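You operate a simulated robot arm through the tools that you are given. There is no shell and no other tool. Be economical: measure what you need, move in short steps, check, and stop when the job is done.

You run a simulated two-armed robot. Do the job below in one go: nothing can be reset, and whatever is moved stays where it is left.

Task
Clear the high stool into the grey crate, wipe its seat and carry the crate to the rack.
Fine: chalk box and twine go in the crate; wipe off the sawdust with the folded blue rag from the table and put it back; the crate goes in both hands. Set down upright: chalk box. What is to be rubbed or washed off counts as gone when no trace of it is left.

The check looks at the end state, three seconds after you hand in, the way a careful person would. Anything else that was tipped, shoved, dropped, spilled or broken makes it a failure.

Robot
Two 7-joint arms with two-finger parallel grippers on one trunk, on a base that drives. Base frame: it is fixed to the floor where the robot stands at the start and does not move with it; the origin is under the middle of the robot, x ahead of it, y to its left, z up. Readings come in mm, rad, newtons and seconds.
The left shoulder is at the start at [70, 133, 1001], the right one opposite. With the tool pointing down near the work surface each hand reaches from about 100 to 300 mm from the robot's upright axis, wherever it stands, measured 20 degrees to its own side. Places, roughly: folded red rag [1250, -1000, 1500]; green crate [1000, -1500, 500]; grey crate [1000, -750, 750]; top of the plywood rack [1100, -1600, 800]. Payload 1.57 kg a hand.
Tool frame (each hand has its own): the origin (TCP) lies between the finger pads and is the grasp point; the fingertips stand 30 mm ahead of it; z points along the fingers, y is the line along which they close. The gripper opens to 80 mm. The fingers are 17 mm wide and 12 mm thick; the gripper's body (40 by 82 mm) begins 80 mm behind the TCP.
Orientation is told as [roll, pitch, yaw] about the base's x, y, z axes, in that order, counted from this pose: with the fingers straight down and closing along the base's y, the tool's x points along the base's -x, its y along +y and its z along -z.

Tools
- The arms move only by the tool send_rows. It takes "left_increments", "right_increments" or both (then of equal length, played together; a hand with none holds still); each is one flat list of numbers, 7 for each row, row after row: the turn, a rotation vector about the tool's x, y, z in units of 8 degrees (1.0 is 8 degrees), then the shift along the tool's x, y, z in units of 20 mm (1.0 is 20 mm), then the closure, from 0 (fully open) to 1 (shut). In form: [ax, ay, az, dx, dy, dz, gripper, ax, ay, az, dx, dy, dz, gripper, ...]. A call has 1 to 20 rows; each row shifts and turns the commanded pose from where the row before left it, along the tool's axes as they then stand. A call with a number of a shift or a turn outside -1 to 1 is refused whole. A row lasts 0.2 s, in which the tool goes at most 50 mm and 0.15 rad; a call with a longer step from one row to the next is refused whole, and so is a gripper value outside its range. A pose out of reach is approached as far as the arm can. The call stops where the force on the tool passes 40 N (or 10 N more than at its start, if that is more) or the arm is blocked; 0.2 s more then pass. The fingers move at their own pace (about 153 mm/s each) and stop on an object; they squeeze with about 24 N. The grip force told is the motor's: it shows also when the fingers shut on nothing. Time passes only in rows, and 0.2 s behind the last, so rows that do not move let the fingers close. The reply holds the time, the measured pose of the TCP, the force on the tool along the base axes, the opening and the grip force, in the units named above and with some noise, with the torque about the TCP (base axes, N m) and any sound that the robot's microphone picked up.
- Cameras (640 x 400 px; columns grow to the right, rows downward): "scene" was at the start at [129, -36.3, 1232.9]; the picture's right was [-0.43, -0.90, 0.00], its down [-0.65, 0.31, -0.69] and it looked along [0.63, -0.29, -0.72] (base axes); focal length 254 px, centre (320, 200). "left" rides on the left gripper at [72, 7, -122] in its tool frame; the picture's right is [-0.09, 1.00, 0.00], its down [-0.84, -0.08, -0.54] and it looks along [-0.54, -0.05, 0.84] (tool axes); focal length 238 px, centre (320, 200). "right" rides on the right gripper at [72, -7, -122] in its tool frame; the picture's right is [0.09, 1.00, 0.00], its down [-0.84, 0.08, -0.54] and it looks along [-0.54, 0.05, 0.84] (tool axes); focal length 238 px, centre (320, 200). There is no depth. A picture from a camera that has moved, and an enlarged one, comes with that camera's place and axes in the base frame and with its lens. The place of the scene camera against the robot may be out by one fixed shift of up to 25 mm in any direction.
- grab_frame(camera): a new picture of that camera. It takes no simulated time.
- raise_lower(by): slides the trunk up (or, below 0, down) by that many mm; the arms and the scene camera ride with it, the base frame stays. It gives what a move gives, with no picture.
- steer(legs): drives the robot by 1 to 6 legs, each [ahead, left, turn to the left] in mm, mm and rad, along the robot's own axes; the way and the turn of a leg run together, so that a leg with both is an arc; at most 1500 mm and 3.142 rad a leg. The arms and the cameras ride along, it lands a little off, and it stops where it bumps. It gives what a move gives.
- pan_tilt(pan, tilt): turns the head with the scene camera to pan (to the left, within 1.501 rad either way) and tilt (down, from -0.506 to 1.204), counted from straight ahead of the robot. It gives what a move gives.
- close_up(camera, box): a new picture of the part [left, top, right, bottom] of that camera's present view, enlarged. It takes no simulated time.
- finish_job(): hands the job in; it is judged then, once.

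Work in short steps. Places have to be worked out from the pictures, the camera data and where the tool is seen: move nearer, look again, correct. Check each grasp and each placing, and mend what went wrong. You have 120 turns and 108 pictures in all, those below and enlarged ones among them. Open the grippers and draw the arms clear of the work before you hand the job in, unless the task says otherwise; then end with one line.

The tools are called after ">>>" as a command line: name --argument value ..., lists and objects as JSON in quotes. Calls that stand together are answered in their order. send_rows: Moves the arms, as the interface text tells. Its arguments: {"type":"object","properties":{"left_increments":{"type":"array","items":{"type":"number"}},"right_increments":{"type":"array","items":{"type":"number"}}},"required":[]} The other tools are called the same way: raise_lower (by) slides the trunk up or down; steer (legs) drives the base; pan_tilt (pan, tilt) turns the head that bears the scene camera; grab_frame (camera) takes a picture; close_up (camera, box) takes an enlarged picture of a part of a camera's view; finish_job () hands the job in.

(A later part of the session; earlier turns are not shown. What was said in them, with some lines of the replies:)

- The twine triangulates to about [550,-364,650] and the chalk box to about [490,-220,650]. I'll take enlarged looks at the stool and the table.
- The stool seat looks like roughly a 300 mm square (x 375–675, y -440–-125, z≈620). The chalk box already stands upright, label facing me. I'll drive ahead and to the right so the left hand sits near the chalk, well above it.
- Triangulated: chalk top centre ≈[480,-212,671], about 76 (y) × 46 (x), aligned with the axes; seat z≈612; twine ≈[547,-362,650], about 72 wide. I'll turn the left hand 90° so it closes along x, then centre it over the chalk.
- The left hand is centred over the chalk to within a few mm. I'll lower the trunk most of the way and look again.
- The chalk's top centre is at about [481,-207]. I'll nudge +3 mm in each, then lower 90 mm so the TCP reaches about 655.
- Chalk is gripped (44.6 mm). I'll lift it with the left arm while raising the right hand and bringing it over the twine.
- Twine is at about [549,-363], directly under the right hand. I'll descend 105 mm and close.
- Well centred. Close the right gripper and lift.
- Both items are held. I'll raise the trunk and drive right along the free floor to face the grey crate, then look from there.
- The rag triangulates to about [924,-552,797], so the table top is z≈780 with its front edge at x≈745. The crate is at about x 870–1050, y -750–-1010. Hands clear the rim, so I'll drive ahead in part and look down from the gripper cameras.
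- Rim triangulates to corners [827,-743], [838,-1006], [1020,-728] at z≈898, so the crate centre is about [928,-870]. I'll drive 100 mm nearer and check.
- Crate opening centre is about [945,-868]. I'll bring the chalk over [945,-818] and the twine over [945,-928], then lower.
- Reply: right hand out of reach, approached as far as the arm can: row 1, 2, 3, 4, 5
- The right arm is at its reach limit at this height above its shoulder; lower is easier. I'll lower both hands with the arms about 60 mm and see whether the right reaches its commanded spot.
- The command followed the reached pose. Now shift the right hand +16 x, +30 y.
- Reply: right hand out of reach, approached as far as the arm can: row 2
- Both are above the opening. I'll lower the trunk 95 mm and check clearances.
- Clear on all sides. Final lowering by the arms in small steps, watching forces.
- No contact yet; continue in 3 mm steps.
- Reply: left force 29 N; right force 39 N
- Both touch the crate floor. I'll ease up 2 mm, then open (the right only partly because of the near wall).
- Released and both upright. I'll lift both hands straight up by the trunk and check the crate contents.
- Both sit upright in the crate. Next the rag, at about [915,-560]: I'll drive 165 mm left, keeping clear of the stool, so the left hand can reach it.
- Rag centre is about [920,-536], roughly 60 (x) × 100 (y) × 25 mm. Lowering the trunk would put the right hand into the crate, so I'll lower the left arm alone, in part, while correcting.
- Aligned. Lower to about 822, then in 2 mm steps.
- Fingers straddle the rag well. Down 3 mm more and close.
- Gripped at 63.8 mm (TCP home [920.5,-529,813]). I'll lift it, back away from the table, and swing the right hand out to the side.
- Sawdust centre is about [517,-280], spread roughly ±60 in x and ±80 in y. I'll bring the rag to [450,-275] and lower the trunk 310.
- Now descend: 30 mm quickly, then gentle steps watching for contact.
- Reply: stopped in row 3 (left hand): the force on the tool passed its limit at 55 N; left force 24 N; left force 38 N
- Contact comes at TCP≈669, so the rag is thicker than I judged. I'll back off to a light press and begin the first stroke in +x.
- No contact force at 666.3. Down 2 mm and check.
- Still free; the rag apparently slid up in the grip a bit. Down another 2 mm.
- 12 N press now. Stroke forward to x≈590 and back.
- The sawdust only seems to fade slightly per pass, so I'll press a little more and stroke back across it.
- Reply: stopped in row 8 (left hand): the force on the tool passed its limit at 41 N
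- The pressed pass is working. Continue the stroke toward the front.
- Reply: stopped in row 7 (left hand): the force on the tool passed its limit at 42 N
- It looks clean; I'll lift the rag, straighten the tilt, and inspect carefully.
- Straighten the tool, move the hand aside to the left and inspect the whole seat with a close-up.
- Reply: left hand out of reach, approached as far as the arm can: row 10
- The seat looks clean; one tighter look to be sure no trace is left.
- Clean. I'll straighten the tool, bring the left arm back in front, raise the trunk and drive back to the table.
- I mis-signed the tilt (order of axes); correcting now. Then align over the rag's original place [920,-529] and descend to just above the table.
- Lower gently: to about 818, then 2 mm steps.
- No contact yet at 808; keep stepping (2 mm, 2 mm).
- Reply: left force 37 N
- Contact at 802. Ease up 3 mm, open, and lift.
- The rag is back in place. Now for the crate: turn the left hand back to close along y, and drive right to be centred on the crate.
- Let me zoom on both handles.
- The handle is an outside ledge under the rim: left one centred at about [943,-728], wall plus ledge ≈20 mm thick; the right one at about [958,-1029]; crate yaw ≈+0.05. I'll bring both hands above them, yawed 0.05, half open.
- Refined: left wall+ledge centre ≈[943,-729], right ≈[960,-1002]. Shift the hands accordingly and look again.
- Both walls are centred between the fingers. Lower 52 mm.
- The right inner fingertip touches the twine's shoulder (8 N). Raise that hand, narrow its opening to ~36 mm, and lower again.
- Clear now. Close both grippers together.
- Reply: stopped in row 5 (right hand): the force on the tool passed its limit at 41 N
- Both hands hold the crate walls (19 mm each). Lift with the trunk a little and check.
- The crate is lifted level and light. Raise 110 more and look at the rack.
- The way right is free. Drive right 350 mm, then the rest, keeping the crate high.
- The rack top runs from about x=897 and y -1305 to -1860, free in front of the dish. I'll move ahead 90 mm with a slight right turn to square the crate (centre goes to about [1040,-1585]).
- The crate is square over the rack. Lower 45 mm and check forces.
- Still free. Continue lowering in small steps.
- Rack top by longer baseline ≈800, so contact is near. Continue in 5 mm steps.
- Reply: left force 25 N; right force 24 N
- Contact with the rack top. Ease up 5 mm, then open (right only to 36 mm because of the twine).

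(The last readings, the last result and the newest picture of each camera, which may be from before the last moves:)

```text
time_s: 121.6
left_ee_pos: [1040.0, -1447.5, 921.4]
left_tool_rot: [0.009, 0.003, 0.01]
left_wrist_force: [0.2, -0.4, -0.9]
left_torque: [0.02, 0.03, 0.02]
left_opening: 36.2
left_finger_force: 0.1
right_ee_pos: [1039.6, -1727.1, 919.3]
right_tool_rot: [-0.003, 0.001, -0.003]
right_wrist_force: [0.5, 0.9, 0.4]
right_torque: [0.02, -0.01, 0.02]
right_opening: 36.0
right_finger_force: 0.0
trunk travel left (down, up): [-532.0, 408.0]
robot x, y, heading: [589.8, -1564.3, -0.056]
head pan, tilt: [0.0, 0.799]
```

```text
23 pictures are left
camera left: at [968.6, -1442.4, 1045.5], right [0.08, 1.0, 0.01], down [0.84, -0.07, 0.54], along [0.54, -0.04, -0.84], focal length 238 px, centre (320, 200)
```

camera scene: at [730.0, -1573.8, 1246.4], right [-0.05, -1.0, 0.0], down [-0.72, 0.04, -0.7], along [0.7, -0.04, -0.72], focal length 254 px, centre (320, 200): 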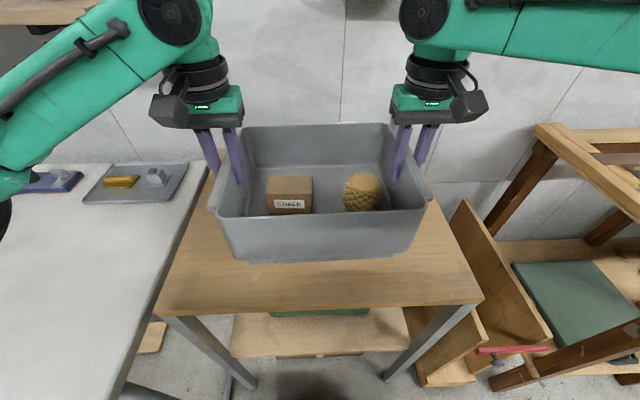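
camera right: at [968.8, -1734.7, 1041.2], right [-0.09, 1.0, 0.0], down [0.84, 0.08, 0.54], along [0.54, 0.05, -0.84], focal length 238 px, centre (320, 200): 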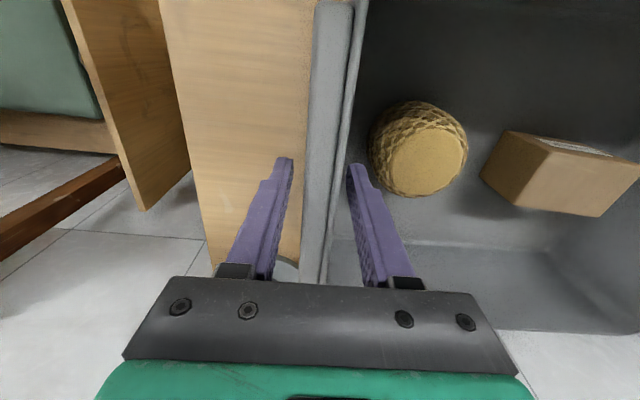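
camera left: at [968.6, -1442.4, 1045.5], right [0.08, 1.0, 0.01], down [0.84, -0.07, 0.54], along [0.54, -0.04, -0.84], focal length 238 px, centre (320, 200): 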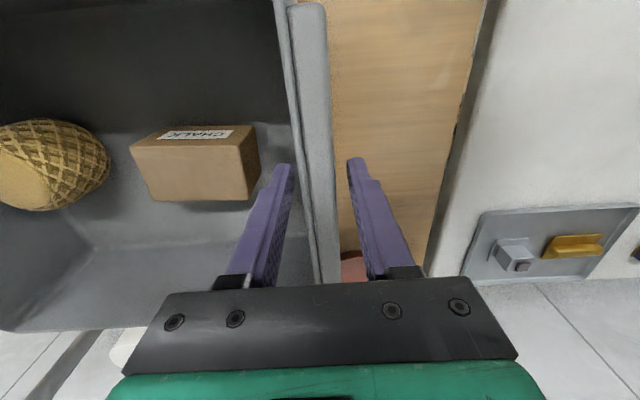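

Released cleanly. Raise the hands straight up and check the crate on the rack.

>>> raise_lower --by 130

>>> grab_frame --camera "scene"

>>> grab_frame --camera "right"

```text
time_s: 123.2
left_ee_pos: [1039.4, -1447.9, 1052.8]
left_tool_rot: [0.009, 0.0, 0.008]
left_wrist_force: [0.4, -0.1, -1.1]
left_torque: [0.0, 0.0, -0.01]
left_opening: 36.3
left_finger_force: 0.1
right_ee_pos: [1040.1, -1728.1, 1049.1]
right_tool_rot: [-0.004, 0.002, -0.004]
right_wrist_force: [0.1, 0.3, 0.6]
right_torque: [-0.01, 0.06, 0.03]
right_opening: 36.1
right_finger_force: 0.1
trunk travel left (down, up): [-662.0, 278.0]
robot x, y, heading: [593.4, -1564.0, -0.056]
head pan, tilt: [0.0, 0.799]
```

```text
22 pictures are left
camera scene: at [730.3, -1573.8, 1320.4], right [-0.05, -1.0, 0.0], down [-0.72, 0.04, -0.7], along [0.7, -0.04, -0.72], focal length 254 px, centre (320, 200)
```

scene: 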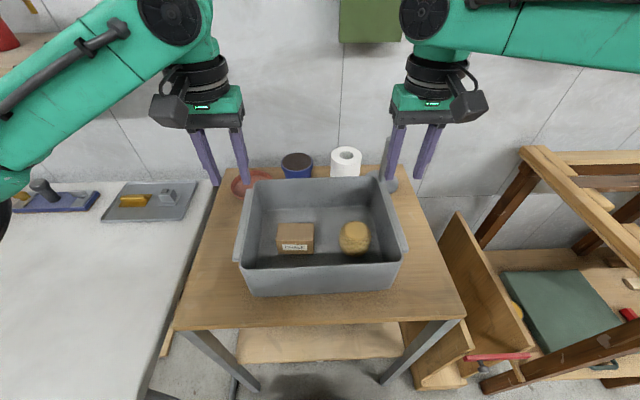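

```text
21 pictures are left
camera right: at [969.0, -1734.7, 1171.1], right [-0.09, 1.0, 0.0], down [0.84, 0.08, 0.54], along [0.54, 0.05, -0.84], focal length 238 px, centre (320, 200)
```

right: 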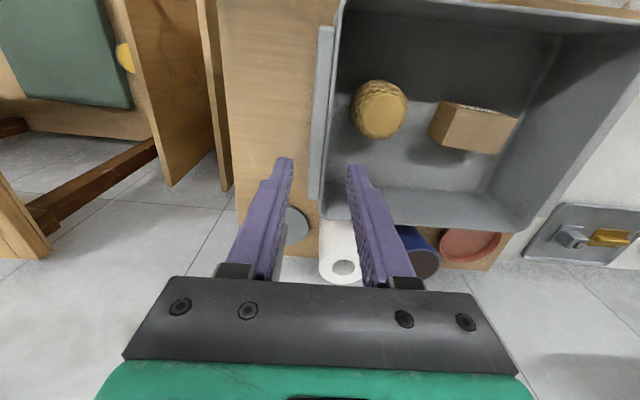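

The crate sits on the rack with everything behind it standing. I'll back away and verify from a distance.

>>> steer --legs '[[-350, 0, 0]]'

>>> pan_tilt --pan 0.0 --tilt 0.6

>>> close_up --camera "scene" --box '[180, 120, 460, 295]'

>>> pan_tilt --pan 0.9 --tilt 0.5

>>> grab_frame --camera "scene"

```text
time_s: 125.5
left_ee_pos: [687.6, -1429.6, 1052.6]
left_tool_rot: [0.007, 0.001, 0.001]
left_wrist_force: [0.1, -0.4, 0.1]
left_torque: [0.0, -0.01, 0.02]
left_opening: 35.7
left_finger_force: 0.0
right_ee_pos: [685.1, -1709.1, 1049.3]
right_tool_rot: [-0.005, 0.001, -0.009]
right_wrist_force: [-0.3, 0.4, -0.3]
right_torque: [-0.01, 0.02, -0.01]
right_opening: 36.0
right_finger_force: 0.1
trunk travel left (down, up): [-662.0, 278.0]
robot x, y, heading: [240.5, -1543.2, -0.065]
head pan, tilt: [0.0, 0.799]
```

```text
time_s: 126.2
left_ee_pos: [685.8, -1429.7, 1052.9]
left_tool_rot: [0.008, 0.002, 0.001]
left_wrist_force: [1.0, 0.6, 0.1]
left_torque: [-0.01, 0.01, 0.01]
left_opening: 35.8
left_finger_force: 0.1
right_ee_pos: [685.0, -1709.8, 1049.8]
right_tool_rot: [-0.005, 0.001, -0.008]
right_wrist_force: [-0.1, -0.2, 0.7]
right_torque: [0.01, -0.01, 0.06]
right_opening: 36.1
right_finger_force: 0.1
trunk travel left (down, up): [-662.0, 278.0]
robot x, y, heading: [239.4, -1542.8, -0.064]
head pan, tilt: [0.0, 0.6]
```

```text
2.29 times, centred on (320, 208) of scene
camera zoom: at [382.8, -1554.5, 1337.3], right [-0.06, -1.0, 0.0], down [-0.56, 0.04, -0.82], along [0.82, -0.05, -0.57], focal length 580 px, centre (320, 183)
```

zoom: 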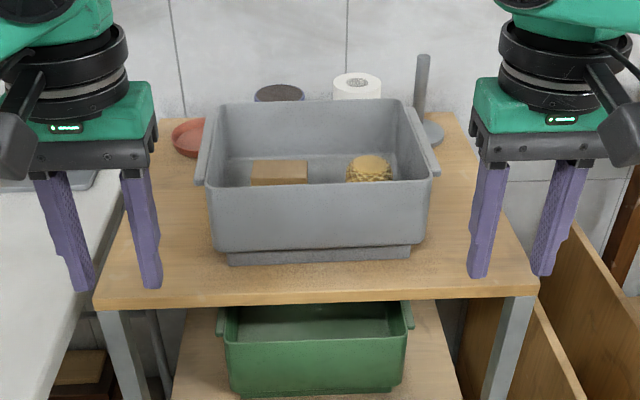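

```text
time_s: 127.4
left_ee_pos: [685.8, -1429.7, 1051.8]
left_tool_rot: [0.008, 0.001, 0.001]
left_wrist_force: [-0.4, 0.4, -0.5]
left_torque: [-0.02, 0.01, 0.0]
left_opening: 36.0
left_finger_force: 0.0
right_ee_pos: [684.0, -1709.7, 1049.7]
right_tool_rot: [-0.003, -0.001, -0.008]
right_wrist_force: [-0.1, -0.8, 0.5]
right_torque: [0.0, 0.04, -0.01]
right_opening: 35.9
right_finger_force: 0.1
trunk travel left (down, up): [-662.0, 278.0]
robot x, y, heading: [236.0, -1541.4, -0.064]
head pan, tilt: [0.901, 0.499]
```

```text
19 pictures are left
camera scene: at [356.0, -1481.4, 1346.4], right [0.74, -0.67, 0.0], down [-0.32, -0.36, -0.88], along [0.59, 0.65, -0.48], focal length 254 px, centre (320, 200)
```

scene: 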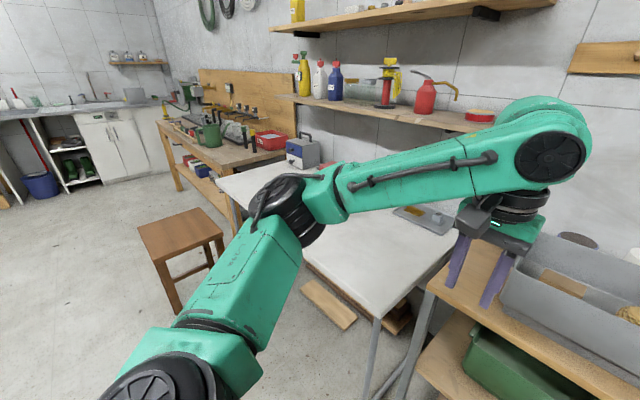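

The rack is in order. A last close-up of the stool seat, and open both grippers fully.

>>> close_up --camera "scene" --box '[125, 195, 235, 270]'

>>> send_rows --left_increments '[0, 0, 0, 0, 0, 0, 0.2, 0, 0, 0, 0, 0, 0, 0, 0, 0, 0, 0, 0, 0, 0]' --right_increments '[0, 0, 0, 0, 0, 0, 0.2, 0, 0, 0, 0, 0, 0, 0, 0, 0, 0, 0, 0, 0, 0]'

```text
5.33 times, centred on (180, 232) of scene
camera zoom: at [356.0, -1481.4, 1346.4], right [0.74, -0.67, 0.0], down [-0.32, -0.36, -0.88], along [0.59, 0.65, -0.48], focal length 1354 px, centre (1067, 27)
```

zoom: 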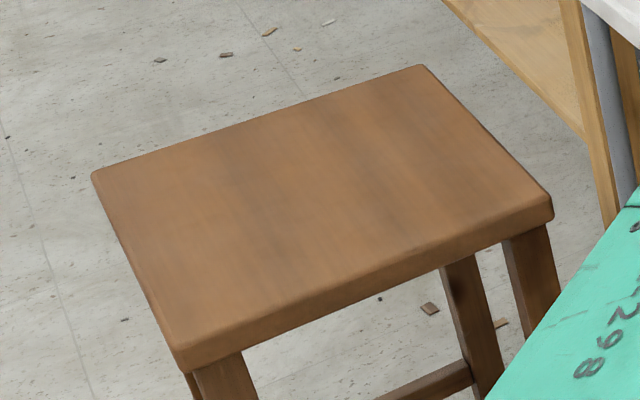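

```text
time_s: 128.2
left_ee_pos: [684.8, -1429.5, 1052.5]
left_tool_rot: [0.008, 0.001, 0.002]
left_wrist_force: [-0.2, 0.2, -0.6]
left_torque: [0.01, 0.01, -0.01]
left_opening: 80.0
left_finger_force: 0.1
right_ee_pos: [685.3, -1710.8, 1050.6]
right_tool_rot: [-0.003, 0.0, -0.01]
right_wrist_force: [0.4, 0.5, -0.6]
right_torque: [0.01, 0.04, 0.02]
right_opening: 80.1
right_finger_force: 0.0
trunk travel left (down, up): [-662.0, 278.0]
robot x, y, heading: [237.2, -1543.2, -0.064]
head pan, tilt: [0.901, 0.499]
```

The seat is clean, the crate with chalk and twine is on the rack, the rag is back on the table, and the arms are clear with grippers open. Handing in.

>>> finish_job

```text
The job is handed in.
```

The job is done and handed in: the chalk box (upright) and twine are in the grey crate on the rack, the stool seat is wiped with no sawdust visible in the last close-ups, and the blue rag is back in its place on the table.
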